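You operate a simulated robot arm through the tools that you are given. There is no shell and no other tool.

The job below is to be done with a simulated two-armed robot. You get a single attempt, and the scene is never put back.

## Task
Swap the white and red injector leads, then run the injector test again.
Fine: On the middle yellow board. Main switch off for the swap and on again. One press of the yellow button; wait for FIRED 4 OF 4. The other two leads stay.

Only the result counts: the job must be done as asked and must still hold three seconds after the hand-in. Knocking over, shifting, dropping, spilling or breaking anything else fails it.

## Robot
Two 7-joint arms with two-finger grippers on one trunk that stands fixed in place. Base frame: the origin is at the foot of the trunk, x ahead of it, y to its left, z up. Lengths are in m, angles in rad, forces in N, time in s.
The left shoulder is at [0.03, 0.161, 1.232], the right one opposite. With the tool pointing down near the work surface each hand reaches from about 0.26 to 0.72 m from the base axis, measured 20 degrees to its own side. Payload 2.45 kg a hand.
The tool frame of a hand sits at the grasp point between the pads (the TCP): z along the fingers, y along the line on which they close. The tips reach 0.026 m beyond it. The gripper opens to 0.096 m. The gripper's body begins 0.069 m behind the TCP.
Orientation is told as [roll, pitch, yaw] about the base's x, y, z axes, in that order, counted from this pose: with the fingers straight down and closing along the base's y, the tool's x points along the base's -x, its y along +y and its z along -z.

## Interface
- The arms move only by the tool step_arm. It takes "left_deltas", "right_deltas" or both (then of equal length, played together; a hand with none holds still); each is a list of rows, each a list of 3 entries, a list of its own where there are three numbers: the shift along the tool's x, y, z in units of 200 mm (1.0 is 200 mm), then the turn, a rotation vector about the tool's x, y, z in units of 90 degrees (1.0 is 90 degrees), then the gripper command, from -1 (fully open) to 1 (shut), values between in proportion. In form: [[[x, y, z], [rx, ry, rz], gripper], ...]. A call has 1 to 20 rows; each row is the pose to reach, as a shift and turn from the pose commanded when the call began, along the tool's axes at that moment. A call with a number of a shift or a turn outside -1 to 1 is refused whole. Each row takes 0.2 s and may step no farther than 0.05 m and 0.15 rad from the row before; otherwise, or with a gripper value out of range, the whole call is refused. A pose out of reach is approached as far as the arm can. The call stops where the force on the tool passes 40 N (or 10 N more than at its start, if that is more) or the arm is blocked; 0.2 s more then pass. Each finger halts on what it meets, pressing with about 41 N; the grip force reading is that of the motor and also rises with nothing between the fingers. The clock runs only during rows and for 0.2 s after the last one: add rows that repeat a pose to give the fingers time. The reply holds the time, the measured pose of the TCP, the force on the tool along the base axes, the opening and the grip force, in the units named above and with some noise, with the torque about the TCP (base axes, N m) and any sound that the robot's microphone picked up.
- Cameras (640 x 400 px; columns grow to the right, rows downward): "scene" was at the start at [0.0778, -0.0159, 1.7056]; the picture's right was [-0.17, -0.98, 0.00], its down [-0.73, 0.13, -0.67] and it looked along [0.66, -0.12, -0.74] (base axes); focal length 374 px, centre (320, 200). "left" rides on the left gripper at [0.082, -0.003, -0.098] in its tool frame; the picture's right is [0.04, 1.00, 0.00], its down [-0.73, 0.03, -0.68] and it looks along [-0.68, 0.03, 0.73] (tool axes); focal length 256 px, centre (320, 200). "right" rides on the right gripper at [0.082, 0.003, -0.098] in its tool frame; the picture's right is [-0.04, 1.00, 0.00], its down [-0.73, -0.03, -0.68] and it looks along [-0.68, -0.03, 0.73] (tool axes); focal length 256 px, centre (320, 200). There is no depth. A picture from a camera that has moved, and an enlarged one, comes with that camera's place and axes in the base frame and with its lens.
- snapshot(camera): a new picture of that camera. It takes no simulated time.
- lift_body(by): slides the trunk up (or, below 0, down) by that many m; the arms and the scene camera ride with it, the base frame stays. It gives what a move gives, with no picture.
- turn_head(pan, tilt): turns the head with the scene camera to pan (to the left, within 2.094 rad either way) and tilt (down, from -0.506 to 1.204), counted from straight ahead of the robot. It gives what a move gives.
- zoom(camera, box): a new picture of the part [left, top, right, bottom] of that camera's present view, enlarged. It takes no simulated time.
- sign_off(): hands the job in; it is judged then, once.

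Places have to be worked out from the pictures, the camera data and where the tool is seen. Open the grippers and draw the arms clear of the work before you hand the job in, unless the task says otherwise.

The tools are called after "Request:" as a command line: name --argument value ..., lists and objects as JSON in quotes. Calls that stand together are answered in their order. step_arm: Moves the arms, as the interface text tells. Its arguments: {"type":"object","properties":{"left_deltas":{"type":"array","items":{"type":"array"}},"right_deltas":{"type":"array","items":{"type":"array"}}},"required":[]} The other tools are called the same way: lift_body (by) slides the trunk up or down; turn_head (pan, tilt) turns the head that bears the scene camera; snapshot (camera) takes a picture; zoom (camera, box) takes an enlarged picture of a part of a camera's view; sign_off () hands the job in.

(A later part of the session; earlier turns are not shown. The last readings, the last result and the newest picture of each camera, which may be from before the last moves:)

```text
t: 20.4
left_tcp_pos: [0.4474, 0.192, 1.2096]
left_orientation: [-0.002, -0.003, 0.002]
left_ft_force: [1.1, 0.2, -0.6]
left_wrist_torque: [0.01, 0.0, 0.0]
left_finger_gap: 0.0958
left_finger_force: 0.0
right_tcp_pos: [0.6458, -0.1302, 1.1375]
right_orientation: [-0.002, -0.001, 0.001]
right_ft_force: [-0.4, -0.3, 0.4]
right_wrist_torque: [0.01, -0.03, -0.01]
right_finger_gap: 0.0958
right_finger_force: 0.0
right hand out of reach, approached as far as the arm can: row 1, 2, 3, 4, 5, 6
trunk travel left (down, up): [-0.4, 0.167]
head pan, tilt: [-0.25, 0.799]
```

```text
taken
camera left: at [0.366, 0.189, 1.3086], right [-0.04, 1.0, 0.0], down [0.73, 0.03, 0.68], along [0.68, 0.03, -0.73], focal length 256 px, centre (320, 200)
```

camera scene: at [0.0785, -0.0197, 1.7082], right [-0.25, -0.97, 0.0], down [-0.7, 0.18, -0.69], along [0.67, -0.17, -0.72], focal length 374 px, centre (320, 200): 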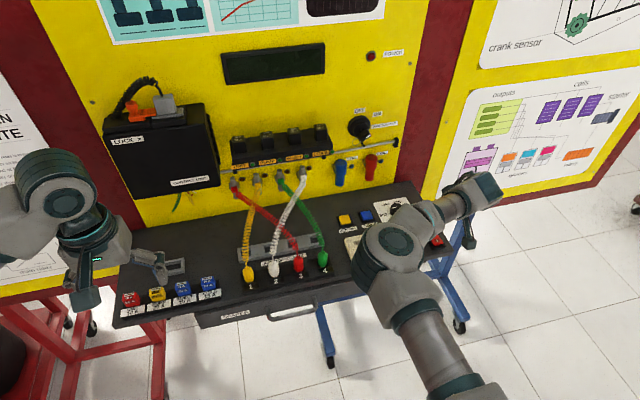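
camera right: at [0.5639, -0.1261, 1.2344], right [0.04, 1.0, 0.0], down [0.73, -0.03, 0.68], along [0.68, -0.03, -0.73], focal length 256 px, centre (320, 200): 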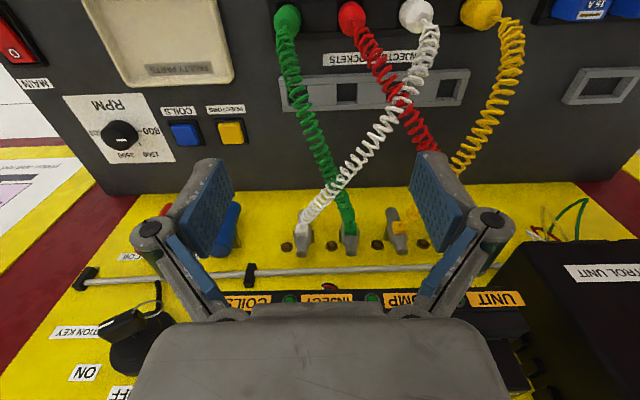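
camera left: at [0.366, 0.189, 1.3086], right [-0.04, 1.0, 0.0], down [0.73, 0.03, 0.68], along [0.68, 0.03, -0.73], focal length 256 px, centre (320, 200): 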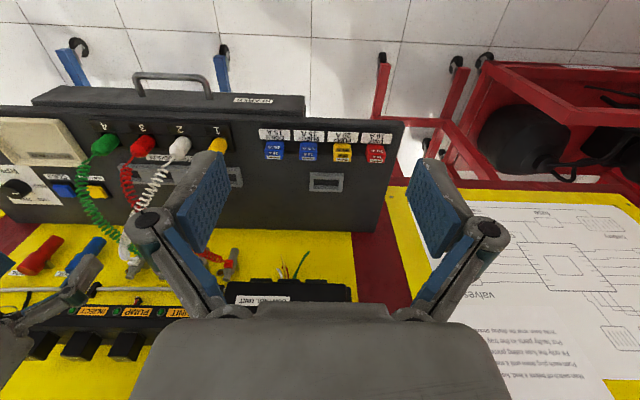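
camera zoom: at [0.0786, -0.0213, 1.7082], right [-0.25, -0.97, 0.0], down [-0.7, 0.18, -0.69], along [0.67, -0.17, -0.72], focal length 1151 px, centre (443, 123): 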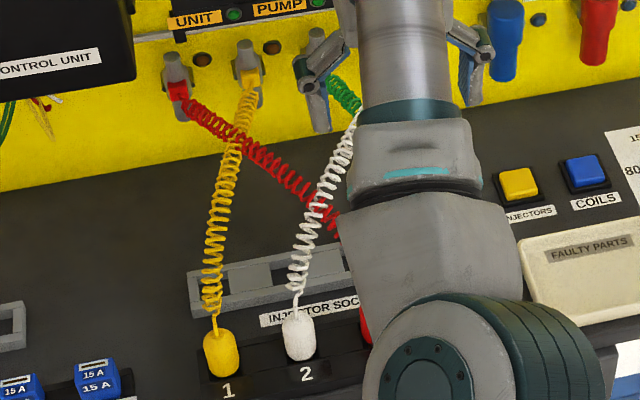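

The right hand reports out of reach although this place should be within range; probably the arm sits near a joint limit after the tilt. I look at the whole scene before going on.

Request:
snapshot --camera "scene"

```text
taken
camera scene: at [0.0786, -0.0213, 1.7082], right [-0.25, -0.97, 0.0], down [-0.7, 0.18, -0.69], along [0.67, -0.17, -0.72], focal length 374 px, centre (320, 200)
```

scene: 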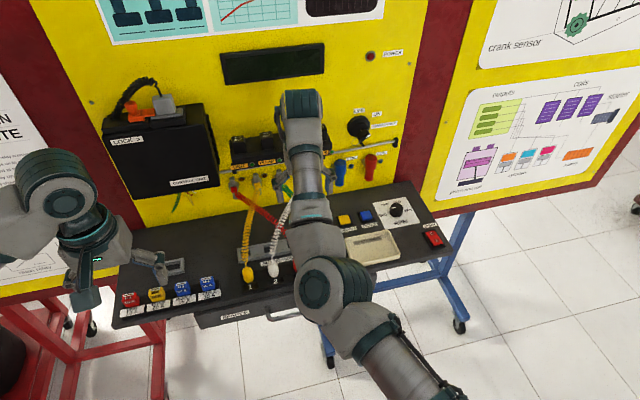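

The commanded pose follows the reached pose after clamping, so I back the right hand out to the right and up, retracing to a comfortable pose.

Request:
step_arm --right_deltas '[[[0.0, -0.2, -0.06], [0, 0, 0], -1], [[0.0, -0.4, -0.12], [0, 0, 0], -1], [[0.05, -0.6, -0.18], [0, 0, 0], -1], [[0.1, -0.8, -0.24], [0, 0, 0], -1], [[0.2, -0.98, -0.3], [0, 0, 0], -1], [[0.4, -0.98, -0.3], [0, 0, 0], -1], [[0.6, -0.98, -0.3], [0, 0, 0], -1], [[0.6, -0.98, -0.3], [0, 0, 0], -1]]'

Request:
snapshot --camera "scene"

```text
t: 22.2
left_tcp_pos: [0.4471, 0.1926, 1.2094]
left_orientation: [-0.001, -0.001, 0.002]
left_ft_force: [0.3, -1.3, 0.0]
left_wrist_torque: [-0.03, -0.03, 0.04]
left_finger_gap: 0.0959
left_finger_force: 0.0
right_tcp_pos: [0.5477, -0.3316, 1.1996]
right_orientation: [-0.003, 0.002, -0.001]
right_ft_force: [1.3, -0.2, -0.2]
right_wrist_torque: [0.01, 0.0, 0.02]
right_finger_gap: 0.0962
right_finger_force: 0.2
right hand out of reach, approached as far as the arm can: row 7, 8
trunk travel left (down, up): [-0.4, 0.167]
head pan, tilt: [-0.25, 0.799]
```

```text
taken
camera scene: at [0.0785, -0.0198, 1.7082], right [-0.25, -0.97, 0.0], down [-0.7, 0.18, -0.69], along [0.67, -0.17, -0.72], focal length 374 px, centre (320, 200)
```

scene: 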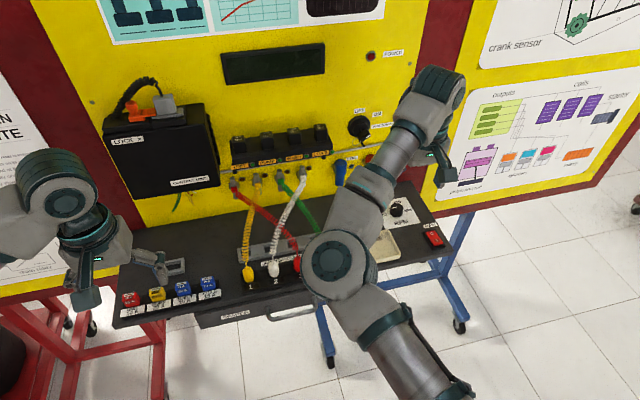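

The limit seems to be the wrist when the hand is high relative to the shoulder, so a higher shoulder with a lower hand should help. I raise the trunk by 0.15 m.

Request:
lift_body --by 0.15

Request:
snapshot --camera "scene"

```text
t: 23.9
left_tcp_pos: [0.4474, 0.191, 1.359]
left_orientation: [-0.002, -0.001, 0.002]
left_ft_force: [-0.4, -0.3, -0.1]
left_wrist_torque: [-0.03, 0.01, -0.01]
left_finger_gap: 0.096
left_finger_force: 0.0
right_tcp_pos: [0.5502, -0.3304, 1.3488]
right_orientation: [-0.005, 0.0, 0.0]
right_ft_force: [0.2, 0.8, 0.1]
right_wrist_torque: [-0.01, 0.01, -0.01]
right_finger_gap: 0.0961
right_finger_force: 0.0
trunk travel left (down, up): [-0.55, 0.017]
head pan, tilt: [-0.25, 0.799]
```

```text
taken
camera scene: at [0.0667, -0.0196, 1.8579], right [-0.25, -0.97, 0.0], down [-0.7, 0.18, -0.69], along [0.67, -0.17, -0.72], focal length 374 px, centre (320, 200)
```

scene: 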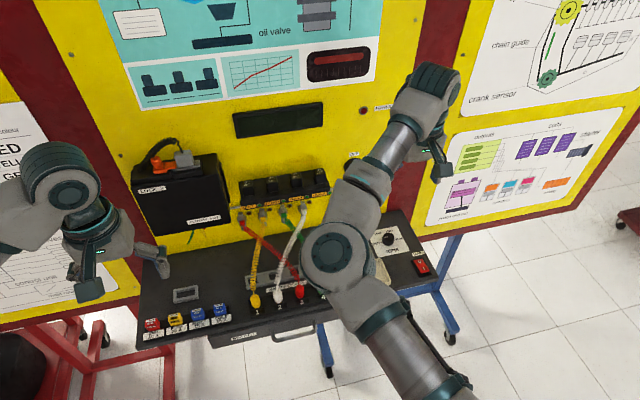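

Now I lower the right hand to z≈1.15 and then shift it toward the sockets.

Request:
step_arm --right_deltas '[[[0, 0, 0.24], [0, 0, 0], -1], [[0, 0, 0.48], [0, 0, 0], -1], [[0, 0, 0.72], [0, 0, 0], -1], [[0, 0, 0.96], [0, 0, 0], -1], [[0, 0.22, 0.96], [0, 0, 0], -1], [[0, 0.44, 0.96], [0, 0, 0], -1], [[0, 0.66, 0.96], [0, 0, 0], -1], [[0, 0.88, 0.96], [0, 0, 0], -1], [[0, 0.88, 0.96], [0, 0, 0], -1]]'

Request:
snapshot --camera "right"

Request:
snapshot --camera "scene"

```text
t: 25.9
left_tcp_pos: [0.4468, 0.1916, 1.3597]
left_orientation: [-0.003, -0.004, 0.003]
left_ft_force: [0.5, -0.3, 1.7]
left_wrist_torque: [0.0, 0.01, 0.0]
left_finger_gap: 0.0963
left_finger_force: 0.1
right_tcp_pos: [0.5902, -0.1613, 1.1277]
right_orientation: [-0.004, -0.002, 0.001]
right_ft_force: [-0.6, -0.6, -0.6]
right_wrist_torque: [-0.04, 0.0, 0.01]
right_finger_gap: 0.0959
right_finger_force: 0.1
right hand out of reach, approached as far as the arm can: row 6, 7, 8, 9
trunk travel left (down, up): [-0.55, 0.017]
head pan, tilt: [-0.25, 0.799]
```

```text
taken
camera right: at [0.5094, -0.1558, 1.2243], right [0.04, 1.0, 0.0], down [0.73, -0.03, 0.68], along [0.68, -0.03, -0.73], focal length 256 px, centre (320, 200)
```

right: 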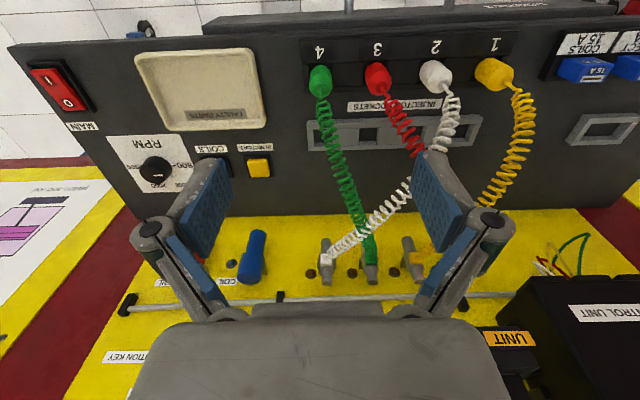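

```text
taken
camera scene: at [0.0662, -0.0177, 1.8581], right [-0.25, -0.97, 0.0], down [-0.7, 0.18, -0.69], along [0.67, -0.17, -0.72], focal length 374 px, centre (320, 200)
```

scene: 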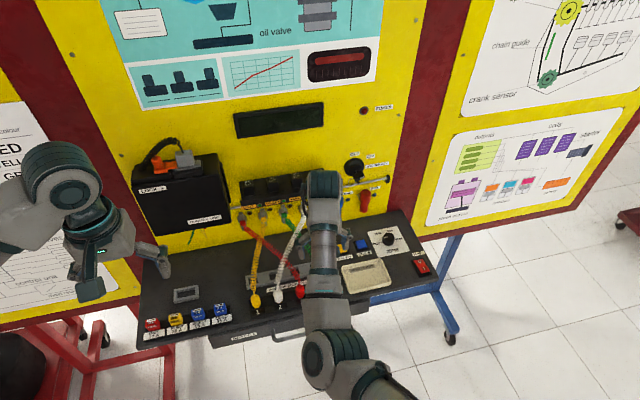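

The right arm sits elbow-in, which limits reaching inward. I test whether a lower, nearer pose in the free space in front of the sockets frees it.

Request:
step_arm --right_deltas '[[[0.05, -0.2, 0.05], [0, 0, 0], -1], [[0.1, -0.4, 0.15], [0, 0, 0], -1], [[0.2, -0.5, 0.3], [0, 0, 0], -1], [[0.35, -0.5, 0.4], [0, 0, 0], -1], [[0.45, -0.4, 0.4], [0, 0, 0], -1], [[0.45, -0.2, 0.4], [0, 0, 0], -1], [[0.45, 0.0, 0.4], [0, 0, 0], -1], [[0.45, 0.2, 0.4], [0, 0, 0], -1], [[0.45, 0.4, 0.4], [0, 0, 0], -1], [[0.45, 0.4, 0.4], [0, 0, 0], -1]]'

Request:
snapshot --camera "scene"

```text
t: 28.1
left_tcp_pos: [0.4478, 0.1897, 1.3592]
left_orientation: [-0.002, -0.002, 0.0]
left_ft_force: [0.2, 0.4, -0.8]
left_wrist_torque: [0.0, -0.01, 0.0]
left_finger_gap: 0.0955
left_finger_force: 0.0
right_tcp_pos: [0.5193, -0.1347, 1.0415]
right_orientation: [-0.018, -0.024, -0.01]
right_ft_force: [-0.2, -0.5, 0.4]
right_wrist_torque: [-0.01, -0.02, 0.02]
right_finger_gap: 0.0962
right_finger_force: 0.0
right hand out of reach, approached as far as the arm can: row 6, 7, 8, 9, 10
trunk travel left (down, up): [-0.55, 0.017]
head pan, tilt: [-0.25, 0.799]
```

```text
taken
camera scene: at [0.0662, -0.0187, 1.858], right [-0.25, -0.97, 0.0], down [-0.7, 0.18, -0.69], along [0.67, -0.17, -0.72], focal length 374 px, centre (320, 200)
```

scene: 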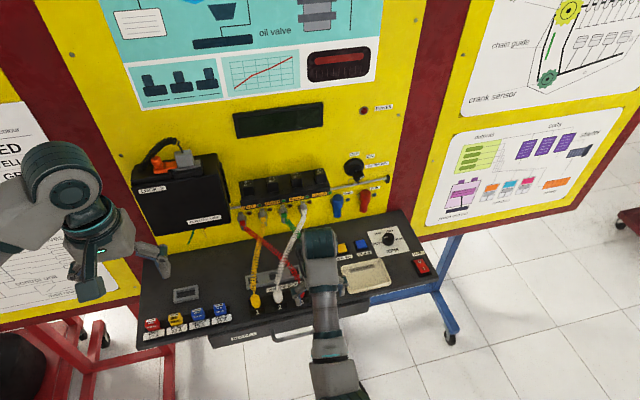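

The inner limit relaxes with a lower hand. I test whether turning the hand about its vertical axis frees further inward motion, still in the open space in front of the sockets.

Request:
step_arm --right_deltas '[[[0, 0, 0], [0, 0, -0.09], -1], [[0, 0, 0], [0, 0, -0.18], -1], [[0, 0, 0], [0, 0, -0.27], -1], [[0, 0, 0], [0, 0, -0.36], -1], [[0, 0.2, 0], [0, 0, -0.36], -1], [[0, 0.4, 0], [0, 0, -0.36], -1], [[0, 0.4, 0], [0, 0, -0.36], -1]]'

Request:
snapshot --camera "scene"

```text
t: 29.7
left_tcp_pos: [0.4465, 0.1931, 1.36]
left_orientation: [-0.002, -0.005, 0.001]
left_ft_force: [0.0, 0.5, -0.3]
left_wrist_torque: [-0.03, 0.02, 0.02]
left_finger_gap: 0.0959
left_finger_force: 0.1
right_tcp_pos: [0.5233, -0.0584, 1.0418]
right_orientation: [-0.032, -0.015, 0.551]
right_ft_force: [-0.4, 0.3, 0.8]
right_wrist_torque: [-0.02, -0.03, 0.02]
right_finger_gap: 0.0959
right_finger_force: 0.1
trunk travel left (down, up): [-0.55, 0.017]
head pan, tilt: [-0.25, 0.799]
```

```text
taken
camera scene: at [0.0658, -0.0161, 1.8581], right [-0.25, -0.97, 0.0], down [-0.7, 0.18, -0.69], along [0.67, -0.17, -0.72], focal length 374 px, centre (320, 200)
```

scene: 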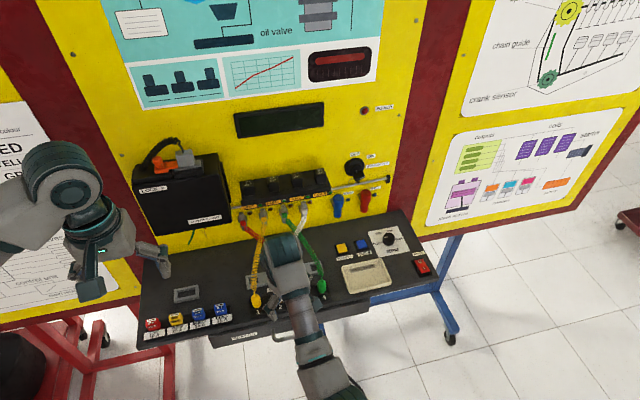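

The yaw joint was the limit: with the hand turned 0.55 rad it gets to y≈-0.058 easily. I look from here to measure the plugs precisely.

Request:
snapshot --camera "right"

Request:
zoom --camera "scene" --box '[220, 180, 380, 310]'

```text
taken
camera right: at [0.4492, -0.095, 1.1384], right [-0.49, 0.87, -0.03], down [0.62, 0.37, 0.69], along [0.61, 0.32, -0.72], focal length 256 px, centre (320, 200)
```

right: 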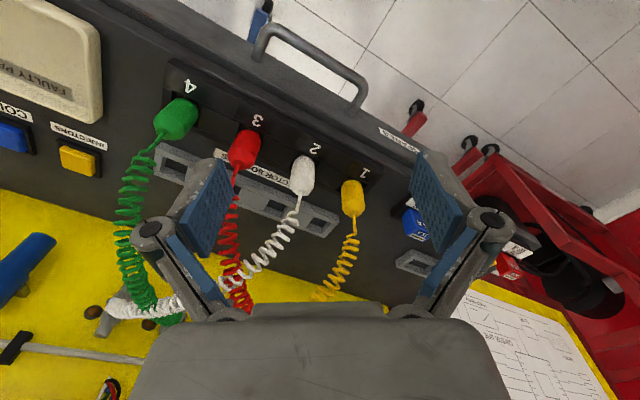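

```text
3.08 times, centred on (300, 245) of scene
camera zoom: at [0.0658, -0.0161, 1.8581], right [-0.25, -0.97, 0.0], down [-0.7, 0.18, -0.69], along [0.67, -0.17, -0.72], focal length 1151 px, centre (382, 62)
```

zoom: 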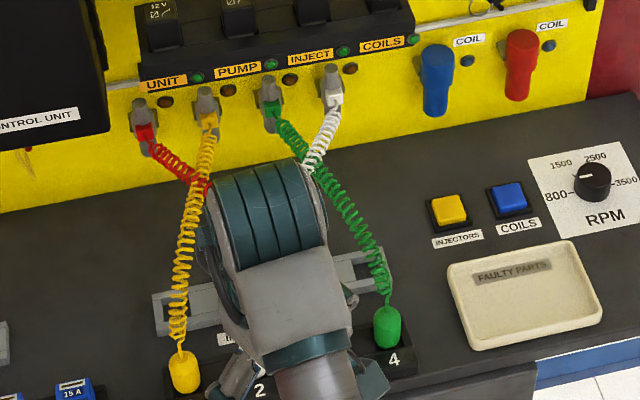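

Request:
zoom --camera "right" --box '[150, 70, 390, 220]'

Request:
zoom --camera "left" --box '[0, 60, 320, 260]'

```text
2.67 times, centred on (270, 145) of right
camera zoom: at [0.4492, -0.095, 1.1384], right [-0.49, 0.87, -0.03], down [0.62, 0.37, 0.69], along [0.61, 0.32, -0.72], focal length 683 px, centre (453, 347)
```

zoom: 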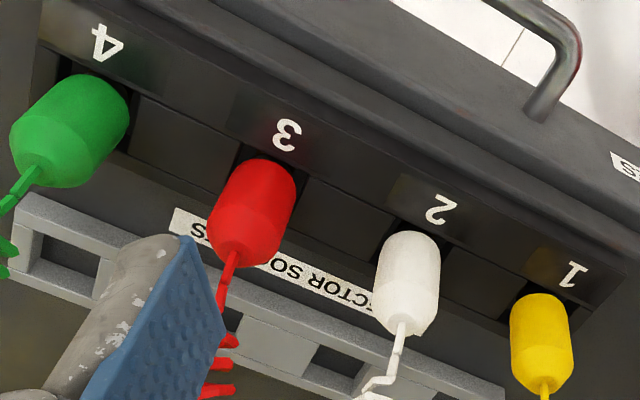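

```text
2.00 times, centred on (160, 160) of left
camera zoom: at [0.3657, 0.1891, 1.4586], right [-0.04, 1.0, 0.0], down [0.73, 0.03, 0.68], along [0.68, 0.03, -0.73], focal length 512 px, centre (640, 280)
```

zoom: 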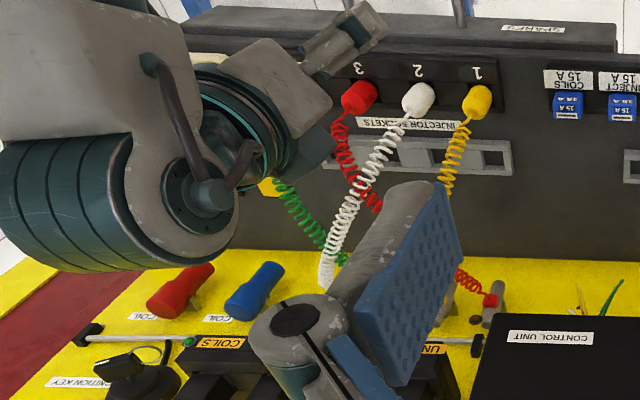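

Triangulated plugs: yellow y=0.026, white y=-0.036, red y=-0.097, green y=-0.158, all at x≈0.602, body about 25 mm wide, spanning z≈0.915–0.958. I bring the right hand above the white plug with yaw ≈0.35 and the fingers part-open.

Request:
step_arm --right_deltas '[[[-0.1, -0.03, 0.0], [-0.006, 0, 0.03], -0.2], [[-0.2, -0.055, 0.01], [-0.012, 0, 0.06], -0.2], [[-0.3, -0.083, 0.02], [-0.018, -0.002, 0.1], -0.2], [[-0.397, -0.11, 0.035], [-0.0224, -0.0025, 0.127], -0.2], [[-0.397, -0.11, 0.035], [-0.0224, -0.0025, 0.127], -0.2]]'

Request:
snapshot --camera "right"

Request:
zoom --camera "left" --box '[0, 60, 320, 260]'

```text
t: 30.9
left_tcp_pos: [0.4474, 0.191, 1.3597]
left_orientation: [-0.001, -0.004, 0.001]
left_ft_force: [-0.2, 0.0, -0.1]
left_wrist_torque: [0.01, -0.01, -0.03]
left_finger_gap: 0.0958
left_finger_force: 0.2
right_tcp_pos: [0.5907, -0.0213, 1.0258]
right_orientation: [0.033, -0.002, 0.366]
right_ft_force: [-0.2, -0.8, 0.3]
right_wrist_torque: [0.01, 0.02, 0.03]
right_finger_gap: 0.0577
right_finger_force: 0.1
trunk travel left (down, up): [-0.55, 0.017]
head pan, tilt: [-0.25, 0.799]
```

```text
taken
camera right: at [0.5146, -0.0485, 1.1224], right [-0.32, 0.95, 0.03], down [0.7, 0.21, 0.68], along [0.64, 0.24, -0.73], focal length 256 px, centre (320, 200)
```

right: 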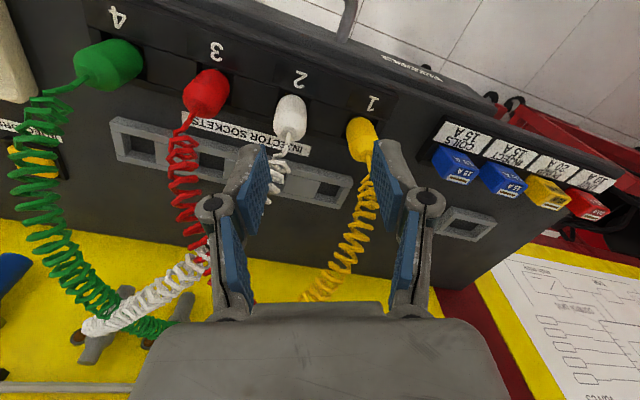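

```text
2.00 times, centred on (160, 160) of left
camera zoom: at [0.3656, 0.1876, 1.4589], right [-0.04, 1.0, 0.0], down [0.73, 0.03, 0.68], along [0.68, 0.03, -0.73], focal length 512 px, centre (640, 280)
```

zoom: 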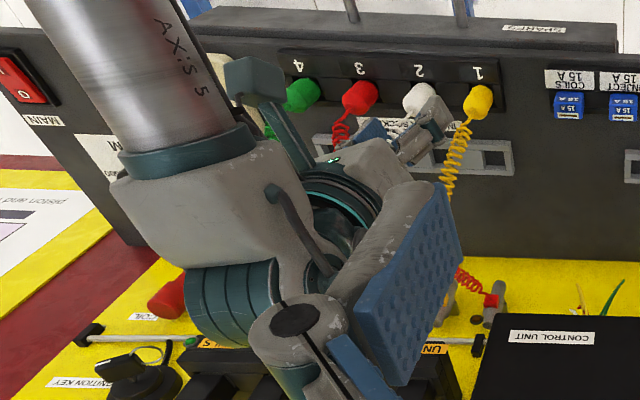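

The hand is about 12–14 mm off the intended place with a small roll; I let it settle and re-read.

Request:
step_arm --right_deltas '[[[0, 0, 0], [0, 0, 0], -0.2], [[0, 0, 0], [0, 0, 0], -0.2]]'

```text
t: 31.5
left_tcp_pos: [0.4469, 0.1915, 1.3592]
left_orientation: [-0.001, -0.002, 0.002]
left_ft_force: [-0.1, -0.2, -0.1]
left_wrist_torque: [0.01, -0.01, -0.02]
left_finger_gap: 0.096
left_finger_force: 0.1
right_tcp_pos: [0.5927, -0.0208, 1.0248]
right_orientation: [0.032, -0.003, 0.368]
right_ft_force: [-0.5, -0.7, -1.5]
right_wrist_torque: [-0.01, -0.03, -0.01]
right_finger_gap: 0.0574
right_finger_force: 0.2
trunk travel left (down, up): [-0.55, 0.017]
head pan, tilt: [-0.25, 0.799]
```

Request:
step_arm --right_deltas '[[[-0.01, -0.04, 0], [0.01, 0.004, 0], -0.2], [[-0.019, -0.086, 0], [0.019, 0.0073, 0], -0.2], [[-0.019, -0.086, 0], [0.019, 0.0073, 0], -0.2], [[-0.019, -0.086, 0], [0.019, 0.0073, 0], -0.2]]'

Request:
snapshot --camera "right"

Request:
zoom --camera "right" --box '[180, 60, 420, 260]'

```text
t: 32.5
left_tcp_pos: [0.4478, 0.1924, 1.3598]
left_orientation: [-0.001, -0.004, 0.003]
left_ft_force: [0.1, -0.1, -0.1]
left_wrist_torque: [0.01, 0.0, 0.0]
left_finger_gap: 0.0959
left_finger_force: 0.0
right_tcp_pos: [0.5993, -0.0346, 1.0242]
right_orientation: [0.002, 0.009, 0.366]
right_ft_force: [0.0, 0.3, -0.3]
right_wrist_torque: [-0.02, -0.01, 0.05]
right_finger_gap: 0.0575
right_finger_force: 0.1
trunk travel left (down, up): [-0.55, 0.017]
head pan, tilt: [-0.25, 0.799]
```

```text
taken
camera right: at [0.5239, -0.059, 1.1225], right [-0.32, 0.95, 0.0], down [0.7, 0.24, 0.67], along [0.64, 0.22, -0.74], focal length 256 px, centre (320, 200)
```

right: 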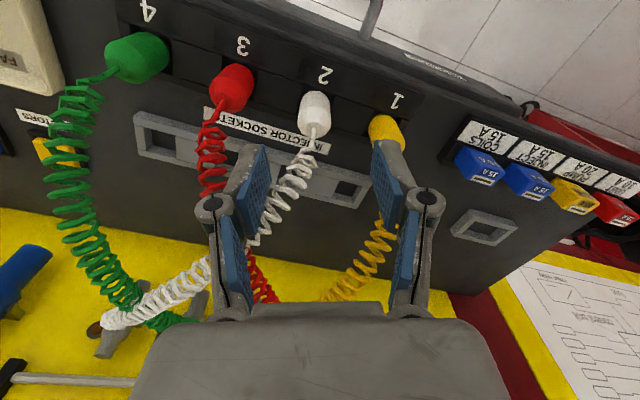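

```text
2.00 times, centred on (300, 160) of right
camera zoom: at [0.5239, -0.059, 1.1225], right [-0.32, 0.95, 0.0], down [0.7, 0.24, 0.67], along [0.64, 0.22, -0.74], focal length 512 px, centre (360, 280)
```

zoom: 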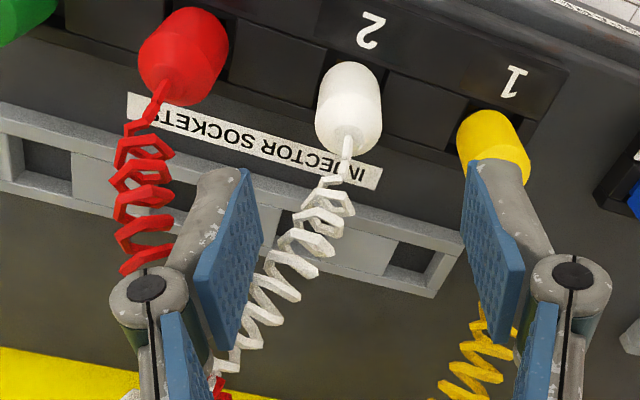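

The fingers straddle the white plug with about 7 mm to the yellow one. I descend to z≈0.948 and check before gripping.

Request:
step_arm --right_deltas '[[[-0.015, -0.011, 0.08], [0, 0, 0], -0.2], [[-0.015, -0.011, 0.16], [0, 0, 0], -0.2], [[-0.015, -0.011, 0.24], [0, 0, 0], -0.2], [[-0.015, -0.011, 0.32], [0, 0, 0], -0.2], [[-0.015, -0.011, 0.38], [0, 0, 0], -0.2], [[-0.015, -0.011, 0.38], [0, 0, 0], -0.2]]'

Request:
snapshot --camera "right"

Request:
zoom --camera "right" --box '[180, 60, 420, 260]'

```text
t: 33.9
left_tcp_pos: [0.4468, 0.1905, 1.3591]
left_orientation: [-0.002, -0.004, 0.002]
left_ft_force: [0.4, 0.7, -0.1]
left_wrist_torque: [-0.01, 0.0, 0.0]
left_finger_gap: 0.0959
left_finger_force: 0.0
right_tcp_pos: [0.6032, -0.0348, 0.9469]
right_orientation: [0.002, 0.01, 0.368]
right_ft_force: [0.2, -0.7, 0.3]
right_wrist_torque: [0.0, -0.02, -0.02]
right_finger_gap: 0.0573
right_finger_force: 0.0
trunk travel left (down, up): [-0.55, 0.017]
head pan, tilt: [-0.25, 0.799]
```

```text
taken
camera right: at [0.527, -0.0597, 1.0458], right [-0.32, 0.95, 0.0], down [0.7, 0.24, 0.67], along [0.64, 0.22, -0.74], focal length 256 px, centre (320, 200)
```

right: 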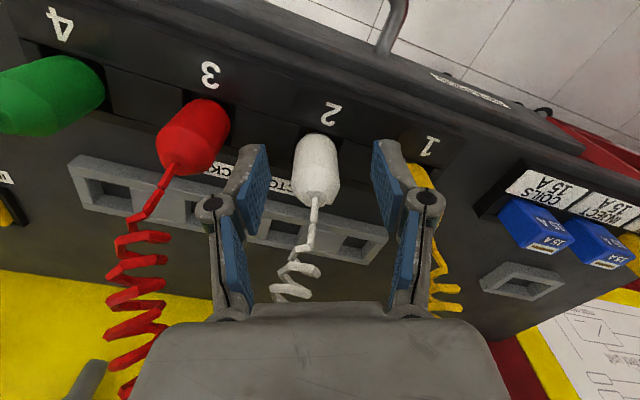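

```text
2.00 times, centred on (300, 160) of right
camera zoom: at [0.527, -0.0597, 1.0458], right [-0.32, 0.95, 0.0], down [0.7, 0.24, 0.67], along [0.64, 0.22, -0.74], focal length 512 px, centre (360, 280)
```

zoom: 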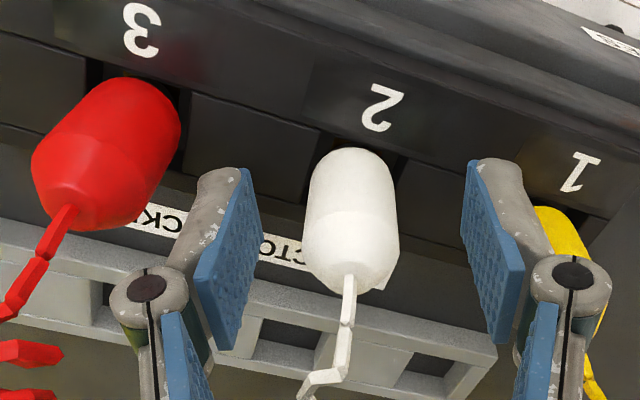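

The white plug stands between the pads with its top at z≈0.957 and no neighbours touched. I close the gripper.

Request:
step_arm --right_deltas '[[[0, 0, 0], [0, 0, 0], 1], [[0, 0, 0], [0, 0, 0], 1], [[0, 0, 0], [0, 0, 0], 1]]'

Request:
zoom --camera "right" --box '[180, 60, 420, 260]'

```text
t: 34.7
left_tcp_pos: [0.4467, 0.1906, 1.36]
left_orientation: [-0.002, -0.006, 0.002]
left_ft_force: [-0.4, -0.3, -0.3]
left_wrist_torque: [0.03, 0.01, 0.0]
left_finger_gap: 0.0958
left_finger_force: 0.2
right_tcp_pos: [0.6034, -0.0344, 0.9476]
right_orientation: [0.0, 0.011, 0.366]
right_ft_force: [1.2, -0.6, 0.8]
right_wrist_torque: [-0.01, -0.02, 0.01]
right_finger_gap: 0.0234
right_finger_force: 41.2
trunk travel left (down, up): [-0.55, 0.017]
head pan, tilt: [-0.25, 0.799]
```

```text
2.00 times, centred on (300, 160) of right
camera zoom: at [0.5271, -0.0598, 1.0459], right [-0.32, 0.95, 0.0], down [0.7, 0.24, 0.67], along [0.64, 0.22, -0.74], focal length 512 px, centre (360, 280)
```

zoom: 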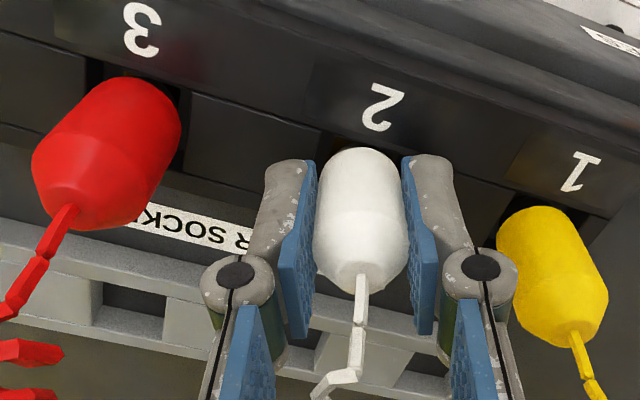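

Gripped at 23 mm gap, force nearly zero; the seated TCP reading is (0.6034, -0.0344, 0.9476). I pull the plug straight up slowly.

Request:
step_arm --right_deltas '[[[0, 0, -0.03], [0, 0, 0], 1], [[0, 0, -0.06], [0, 0, 0], 1], [[0, 0, -0.1], [0, 0, 0], 1], [[0, 0, -0.15], [0, 0, 0], 1], [[0, 0, -0.2], [0, 0, 0], 1], [[0, 0, -0.25], [0, 0, 0], 1], [[0, 0, -0.3], [0, 0, 0], 1]]'

Request:
snapshot --camera "right"

Request:
snapshot --camera "left"

Request:
zoom --camera "right" --box '[180, 60, 420, 260]'

```text
t: 36.3
left_tcp_pos: [0.4463, 0.1921, 1.3591]
left_orientation: [-0.002, -0.003, 0.002]
left_ft_force: [-0.3, 0.2, 0.1]
left_wrist_torque: [-0.04, 0.01, -0.01]
left_finger_gap: 0.0957
left_finger_force: 0.0
right_tcp_pos: [0.6012, -0.0346, 1.0097]
right_orientation: [0.002, 0.013, 0.366]
right_ft_force: [-0.3, -0.6, 0.1]
right_wrist_torque: [-0.01, 0.03, -0.02]
right_finger_gap: 0.0231
right_finger_force: 41.1
trunk travel left (down, up): [-0.55, 0.017]
head pan, tilt: [-0.25, 0.799]
```

```text
taken
camera right: at [0.5254, -0.0598, 1.1067], right [-0.32, 0.95, 0.0], down [0.7, 0.24, 0.67], along [0.64, 0.22, -0.74], focal length 256 px, centre (320, 200)
```

right: 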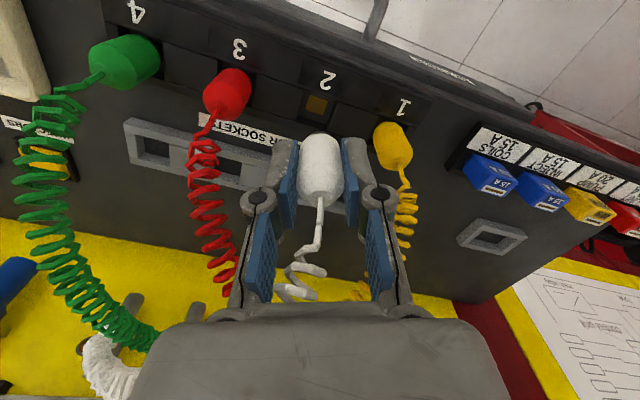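

```text
taken
camera left: at [0.3657, 0.1884, 1.4588], right [-0.04, 1.0, 0.0], down [0.73, 0.03, 0.68], along [0.68, 0.03, -0.73], focal length 256 px, centre (320, 200)
```

left: 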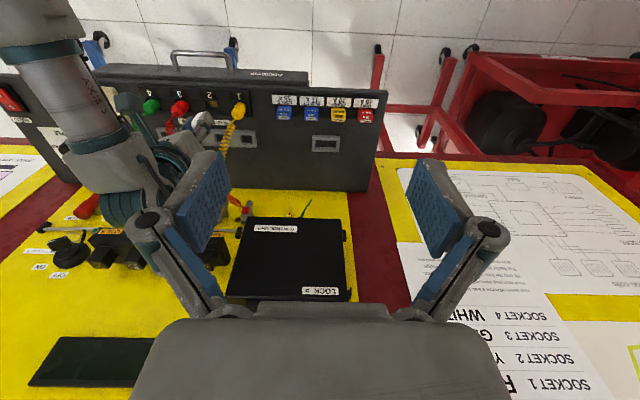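

```text
2.00 times, centred on (300, 160) of right
camera zoom: at [0.5254, -0.0598, 1.1067], right [-0.32, 0.95, 0.0], down [0.7, 0.24, 0.67], along [0.64, 0.22, -0.74], focal length 512 px, centre (360, 280)
```

zoom: 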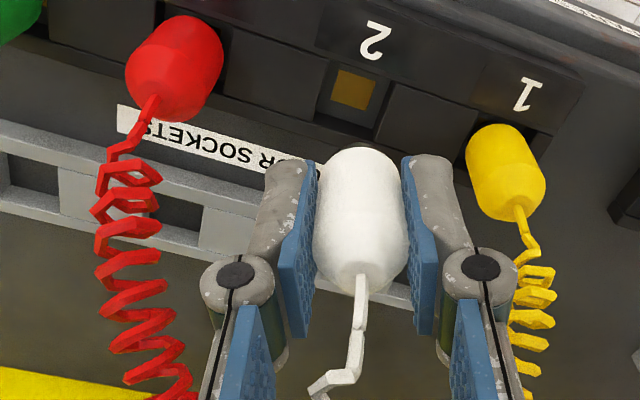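

The white plug is out and socket 2 shows its bare brass contact. I lift it further and carry it right over the green plug to a waiting place near (0.60, -0.30, 1.08).

Request:
step_arm --right_deltas '[[[0, 0, -0.15], [0, 0, 0], 1], [[0, 0, -0.3], [0, 0, 0], 1], [[0.06, -0.15, -0.35], [0, 0, 0], 1], [[0.12, -0.3, -0.35], [0, 0, 0], 1], [[0.18, -0.45, -0.35], [0, 0, 0], 1], [[0.24, -0.6, -0.35], [0, 0, 0], 1], [[0.3, -0.75, -0.35], [0, 0, 0], 1], [[0.36, -0.9, -0.35], [0, 0, 0], 1], [[0.4, -1.0, -0.35], [0, 0, 0], 1], [[0.4, -1.0, -0.35], [0, 0, 0], 1]]'

Request:
snapshot --camera "scene"

Request:
snapshot --camera "right"

```text
t: 38.5
left_tcp_pos: [0.4473, 0.1899, 1.3603]
left_orientation: [-0.002, -0.005, 0.001]
left_ft_force: [0.0, 0.6, 0.6]
left_wrist_torque: [0.03, 0.0, -0.01]
left_finger_gap: 0.0961
left_finger_force: 0.0
right_tcp_pos: [0.6011, -0.2517, 1.0766]
right_orientation: [0.002, 0.011, 0.367]
right_ft_force: [-0.2, -0.6, -0.3]
right_wrist_torque: [-0.01, -0.02, -0.01]
right_finger_gap: 0.0236
right_finger_force: 41.0
trunk travel left (down, up): [-0.55, 0.017]
head pan, tilt: [-0.25, 0.799]
```

```text
taken
camera scene: at [0.0667, -0.0195, 1.858], right [-0.25, -0.97, 0.0], down [-0.7, 0.18, -0.69], along [0.67, -0.17, -0.72], focal length 374 px, centre (320, 200)
```

scene: 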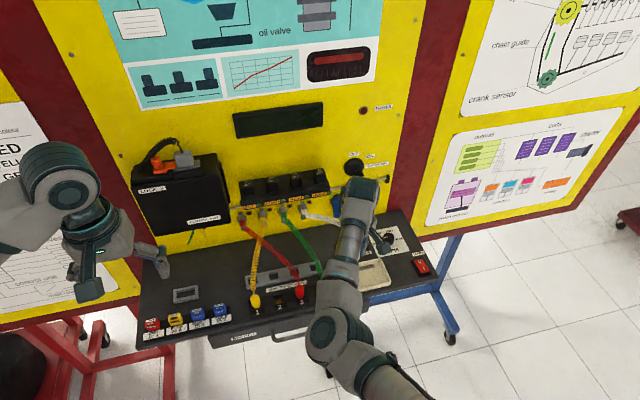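

```text
taken
camera right: at [0.5241, -0.2762, 1.1753], right [-0.32, 0.95, 0.0], down [0.7, 0.24, 0.67], along [0.64, 0.22, -0.74], focal length 256 px, centre (320, 200)
```

right: 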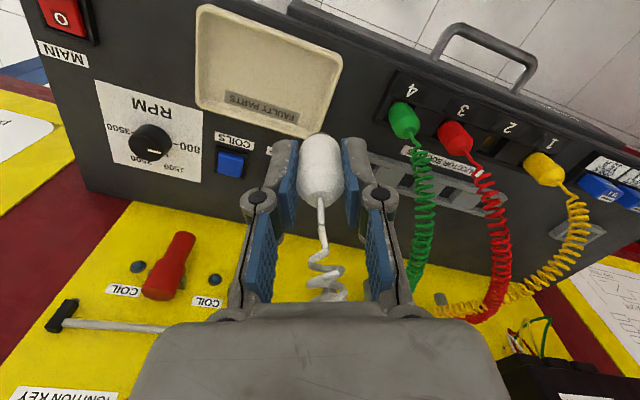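

White is safely held at (0.60, -0.25, 1.08). I shift it a bit more to the right while bringing the left hand down toward the front of the sockets.

Request:
step_arm --right_deltas '[[[0.05, -0.14, 0], [0, 0, 0], 1], [[0.107, -0.28, 0], [0, 0, 0], 1], [[0.107, -0.28, 0], [0, 0, 0], 1], [[0.107, -0.28, 0], [0, 0, 0], 1], [[0.107, -0.28, 0], [0, 0, 0], 1], [[0.107, -0.28, 0], [0, 0, 0], 1], [[0.107, -0.28, 0], [0, 0, 0], 1]]' --left_deltas '[[[-0.05, -0.1, 0.18], [0, 0, 0], -0.6], [[-0.1, -0.2, 0.36], [0, 0, 0], -0.2], [[-0.15, -0.3, 0.54], [0, 0, 0], -0.2], [[-0.2, -0.4, 0.72], [0, 0, 0], -0.2], [[-0.25, -0.5, 0.9], [0, 0, 0], -0.2], [[-0.3, -0.6, 1.0], [0, 0, 0], -0.2], [[-0.3, -0.6, 1.0], [0, 0, 0], -0.2]]'

Request:
snapshot --camera "left"

Request:
snapshot --camera "scene"

```text
t: 40.1
left_tcp_pos: [0.5064, 0.0691, 1.1633]
left_orientation: [-0.001, -0.004, 0.0]
left_ft_force: [0.4, -0.7, 0.3]
left_wrist_torque: [-0.01, -0.03, -0.02]
left_finger_gap: 0.0575
left_finger_force: 0.0
right_tcp_pos: [0.6, -0.3126, 1.0773]
right_orientation: [0.003, 0.01, 0.366]
right_ft_force: [0.8, 0.6, -0.1]
right_wrist_torque: [0.04, -0.01, 0.01]
right_finger_gap: 0.0232
right_finger_force: 41.0
trunk travel left (down, up): [-0.55, 0.017]
head pan, tilt: [-0.25, 0.799]
```

```text
taken
camera left: at [0.4246, 0.0655, 1.2611], right [-0.04, 1.0, 0.0], down [0.73, 0.03, 0.68], along [0.68, 0.03, -0.73], focal length 256 px, centre (320, 200)
```

left: 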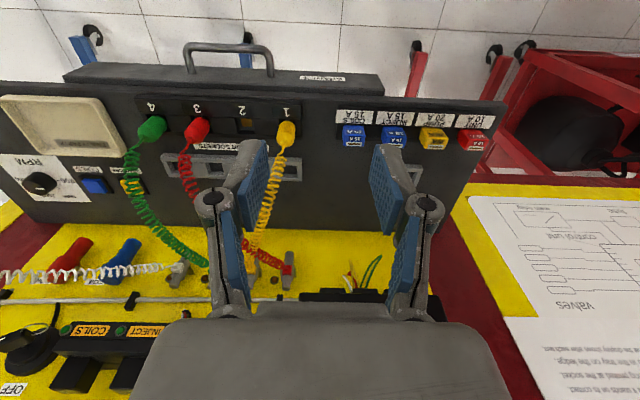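

```text
taken
camera scene: at [0.0669, -0.0238, 1.858], right [-0.25, -0.97, 0.0], down [-0.7, 0.18, -0.69], along [0.67, -0.17, -0.72], focal length 374 px, centre (320, 200)
```

scene: 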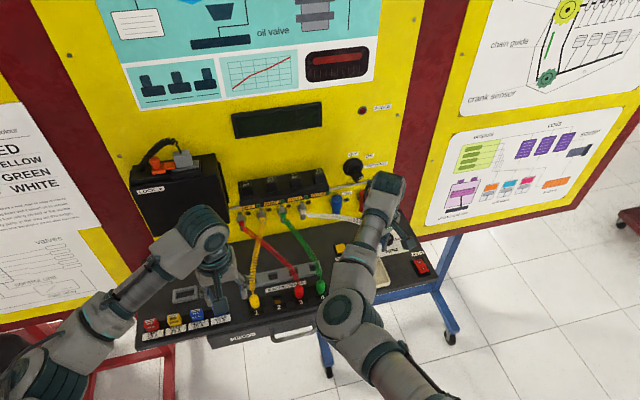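

The left hand moves freely. I continue to in front of and above the red plug.

Request:
step_arm --left_deltas '[[[-0.05, -0.18, 0.05], [0, 0, 0], -0.2], [[-0.1, -0.36, 0.12], [0, 0, 0], -0.2], [[-0.15, -0.54, 0.2], [0, 0, 0], -0.2], [[-0.21, -0.7, 0.28], [0, 0, 0], -0.2], [[-0.27, -0.83, 0.365], [0, 0, 0], -0.2], [[-0.27, -0.83, 0.365], [0, 0, 0], -0.2]]'

Request:
snapshot --camera "left"

Request:
snapshot --camera "scene"

```text
t: 41.5
left_tcp_pos: [0.5616, -0.0956, 1.0896]
left_orientation: [-0.002, -0.005, 0.003]
left_ft_force: [0.3, 0.6, 0.1]
left_wrist_torque: [-0.05, 0.03, -0.01]
left_finger_gap: 0.0575
left_finger_force: 0.0
right_tcp_pos: [0.6012, -0.3119, 1.0764]
right_orientation: [0.004, 0.01, 0.366]
right_ft_force: [-0.6, 0.2, -0.4]
right_wrist_torque: [-0.03, 0.03, 0.0]
right_finger_gap: 0.0232
right_finger_force: 41.2
trunk travel left (down, up): [-0.55, 0.017]
head pan, tilt: [-0.25, 0.799]
```

```text
taken
camera left: at [0.4802, -0.0999, 1.188], right [-0.04, 1.0, 0.0], down [0.73, 0.03, 0.68], along [0.68, 0.03, -0.73], focal length 256 px, centre (320, 200)
```

left: 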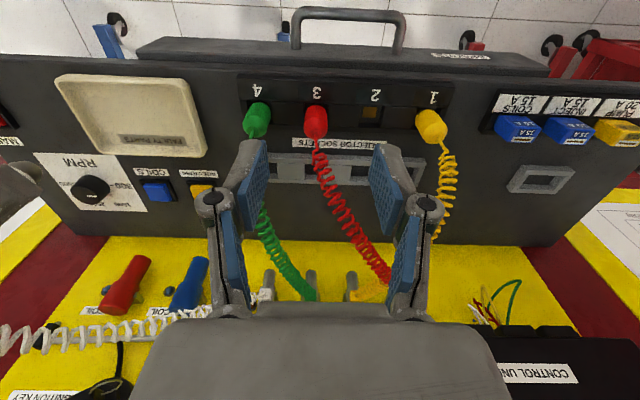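

```text
taken
camera scene: at [0.0674, -0.0242, 1.8579], right [-0.25, -0.97, 0.0], down [-0.7, 0.18, -0.69], along [0.67, -0.17, -0.72], focal length 374 px, centre (320, 200)
```

scene: 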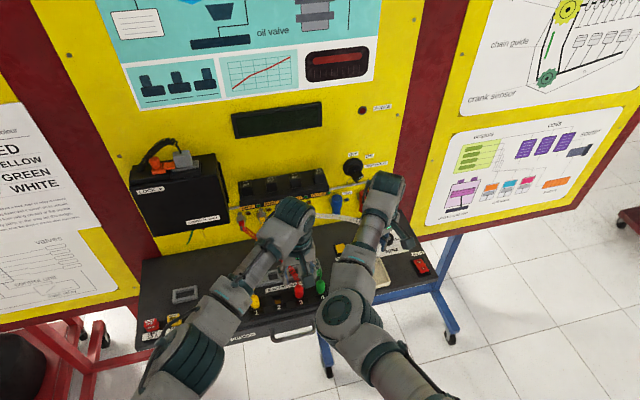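

The left hand is at yaw 0 in front of the red plug. I move over it and half way down, then check alignment.

Request:
step_arm --left_deltas '[[[-0.1, -0.005, 0.1], [0, 0, 0], -0.2], [[-0.207, -0.007, 0.2], [0, 0, 0], -0.2], [[-0.207, -0.007, 0.34], [0, 0, 0], -0.2], [[-0.207, -0.007, 0.34], [0, 0, 0], -0.2]]'

Request:
zoom --camera "left" --box '[200, 40, 440, 240]'

```text
t: 42.5
left_tcp_pos: [0.5877, -0.0875, 1.0264]
left_orientation: [-0.001, 0.0, 0.002]
left_ft_force: [0.2, -0.3, -0.5]
left_wrist_torque: [0.0, -0.01, -0.02]
left_finger_gap: 0.0576
left_finger_force: 0.0
left hand out of reach, approached as far as the arm can: row 2, 3, 4
right_tcp_pos: [0.6013, -0.311, 1.0787]
right_orientation: [0.004, 0.009, 0.365]
right_ft_force: [1.0, 0.4, 0.0]
right_wrist_torque: [0.02, -0.01, -0.02]
right_finger_gap: 0.0237
right_finger_force: 41.2
trunk travel left (down, up): [-0.55, 0.017]
head pan, tilt: [-0.25, 0.799]
```

```text
2.00 times, centred on (320, 140) of left
camera zoom: at [0.505, -0.0912, 1.1252], right [-0.04, 1.0, 0.0], down [0.73, 0.03, 0.68], along [0.68, 0.03, -0.73], focal length 512 px, centre (320, 320)
```

zoom: 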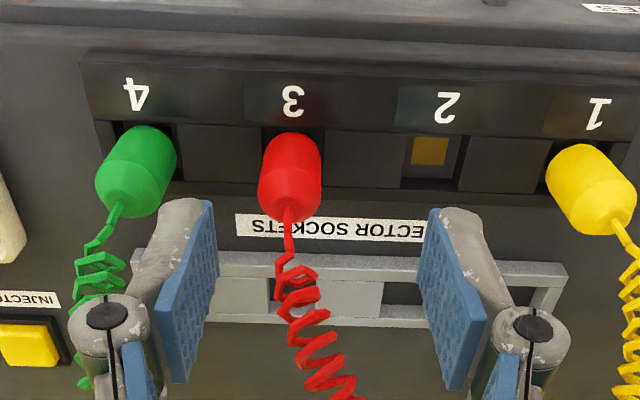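

The left arm is at its outward limit because the raised trunk puts the shoulder too high. I'll lower the trunk in two stages, raising both hands by the same amount first so nothing gets touched.

Request:
step_arm --left_deltas '[[[0.05, 0, -0.15], [0, 0, 0], -0.2], [[0.1, 0, -0.3], [0, 0, 0], -0.2], [[0.1, 0, -0.45], [0, 0, 0], -0.2], [[0.1, 0, -0.45], [0, 0, 0], -0.2]]' --right_deltas '[[[0, 0, -0.15], [0, 0, 0], 1], [[0, 0, -0.3], [0, 0, 0], 1], [[0, 0, -0.45], [0, 0, 0], 1], [[0, 0, -0.45], [0, 0, 0], 1]]'

Request:
lift_body --by -0.09

Request:
snapshot --camera "scene"

```text
t: 43.5
left_tcp_pos: [0.5618, -0.0872, 1.1172]
left_orientation: [-0.001, -0.002, 0.004]
left_ft_force: [-1.5, 0.8, -0.4]
left_wrist_torque: [0.0, 0.01, 0.01]
left_finger_gap: 0.0577
left_finger_force: 0.1
right_tcp_pos: [0.5996, -0.3141, 1.1669]
right_orientation: [0.005, 0.011, 0.366]
right_ft_force: [0.2, -0.6, -0.3]
right_wrist_torque: [-0.01, -0.01, -0.02]
right_finger_gap: 0.0234
right_finger_force: 41.1
trunk travel left (down, up): [-0.55, 0.017]
head pan, tilt: [-0.25, 0.799]
```

```text
t: 44.8
left_tcp_pos: [0.5629, -0.0882, 1.0272]
left_orientation: [0.003, -0.003, 0.001]
left_ft_force: [0.5, -0.3, 0.4]
left_wrist_torque: [0.0, 0.02, -0.04]
left_finger_gap: 0.0578
left_finger_force: 0.1
right_tcp_pos: [0.6022, -0.3142, 1.0791]
right_orientation: [0.005, 0.009, 0.368]
right_ft_force: [0.0, 1.2, 0.3]
right_wrist_torque: [0.02, 0.01, 0.02]
right_finger_gap: 0.0233
right_finger_force: 40.9
trunk travel left (down, up): [-0.46, 0.107]
head pan, tilt: [-0.25, 0.799]
```

```text
taken
camera scene: at [0.0706, -0.0241, 1.7682], right [-0.25, -0.97, 0.0], down [-0.7, 0.18, -0.69], along [0.67, -0.17, -0.72], focal length 374 px, centre (320, 200)
```

scene: 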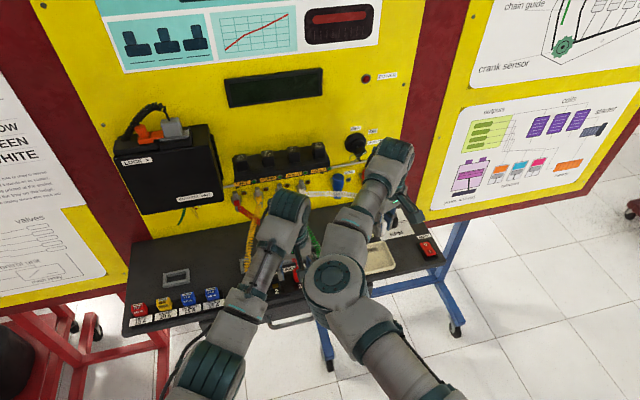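

Both hands kept clear. I test the left reach above the red plug again from this trunk height.

Request:
step_arm --left_deltas '[[[-0.1, -0.02, 0.0], [0, 0, 0], -0.2], [[-0.201, -0.044, 0.0], [0, 0, 0], -0.2], [[-0.201, -0.044, 0.05], [0, 0, 0], -0.2], [[-0.201, -0.044, 0.05], [0, 0, 0], -0.2]]'

Request:
zoom --camera "left" --box '[200, 40, 440, 240]'

Request:
zoom --camera "scene" --box '[160, 120, 440, 400]'

```text
t: 45.8
left_tcp_pos: [0.6018, -0.0931, 1.0166]
left_orientation: [0.0, -0.002, 0.006]
left_ft_force: [-0.3, 0.2, -0.1]
left_wrist_torque: [0.01, 0.05, -0.04]
left_finger_gap: 0.0575
left_finger_force: 0.0
left hand out of reach, approached as far as the arm can: row 2, 3, 4
right_tcp_pos: [0.6012, -0.3115, 1.0783]
right_orientation: [0.004, 0.012, 0.367]
right_ft_force: [0.3, -0.6, -0.1]
right_wrist_torque: [0.01, 0.01, 0.05]
right_finger_gap: 0.0232
right_finger_force: 41.2
trunk travel left (down, up): [-0.46, 0.107]
head pan, tilt: [-0.25, 0.799]
```

```text
2.00 times, centred on (320, 140) of left
camera zoom: at [0.5205, -0.0959, 1.1162], right [-0.04, 1.0, 0.0], down [0.73, 0.03, 0.68], along [0.68, 0.03, -0.73], focal length 512 px, centre (320, 320)
```

zoom: 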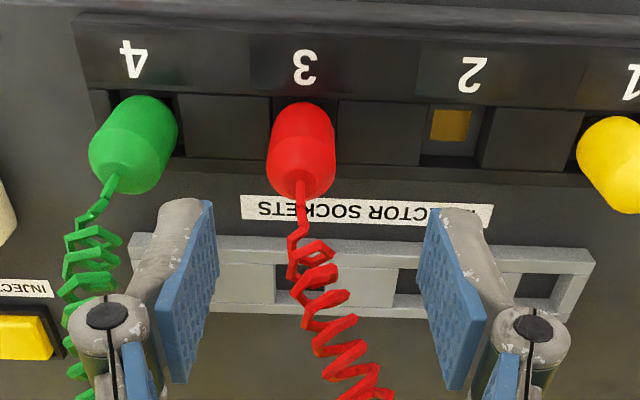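

```text
1.43 times, centred on (300, 260) of scene
camera zoom: at [0.0711, -0.0237, 1.7681], right [-0.25, -0.97, 0.0], down [-0.7, 0.18, -0.69], along [0.67, -0.17, -0.72], focal length 534 px, centre (349, 114)
```

zoom: 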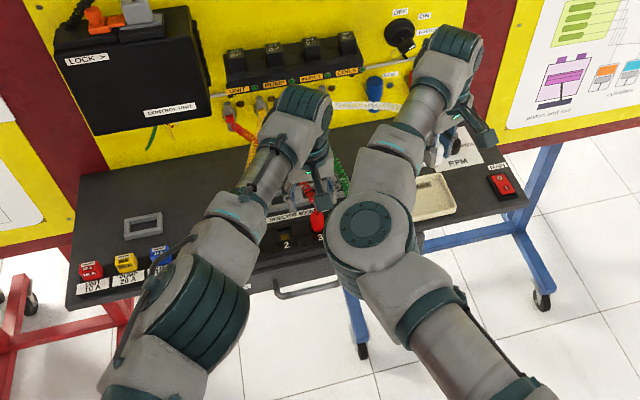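

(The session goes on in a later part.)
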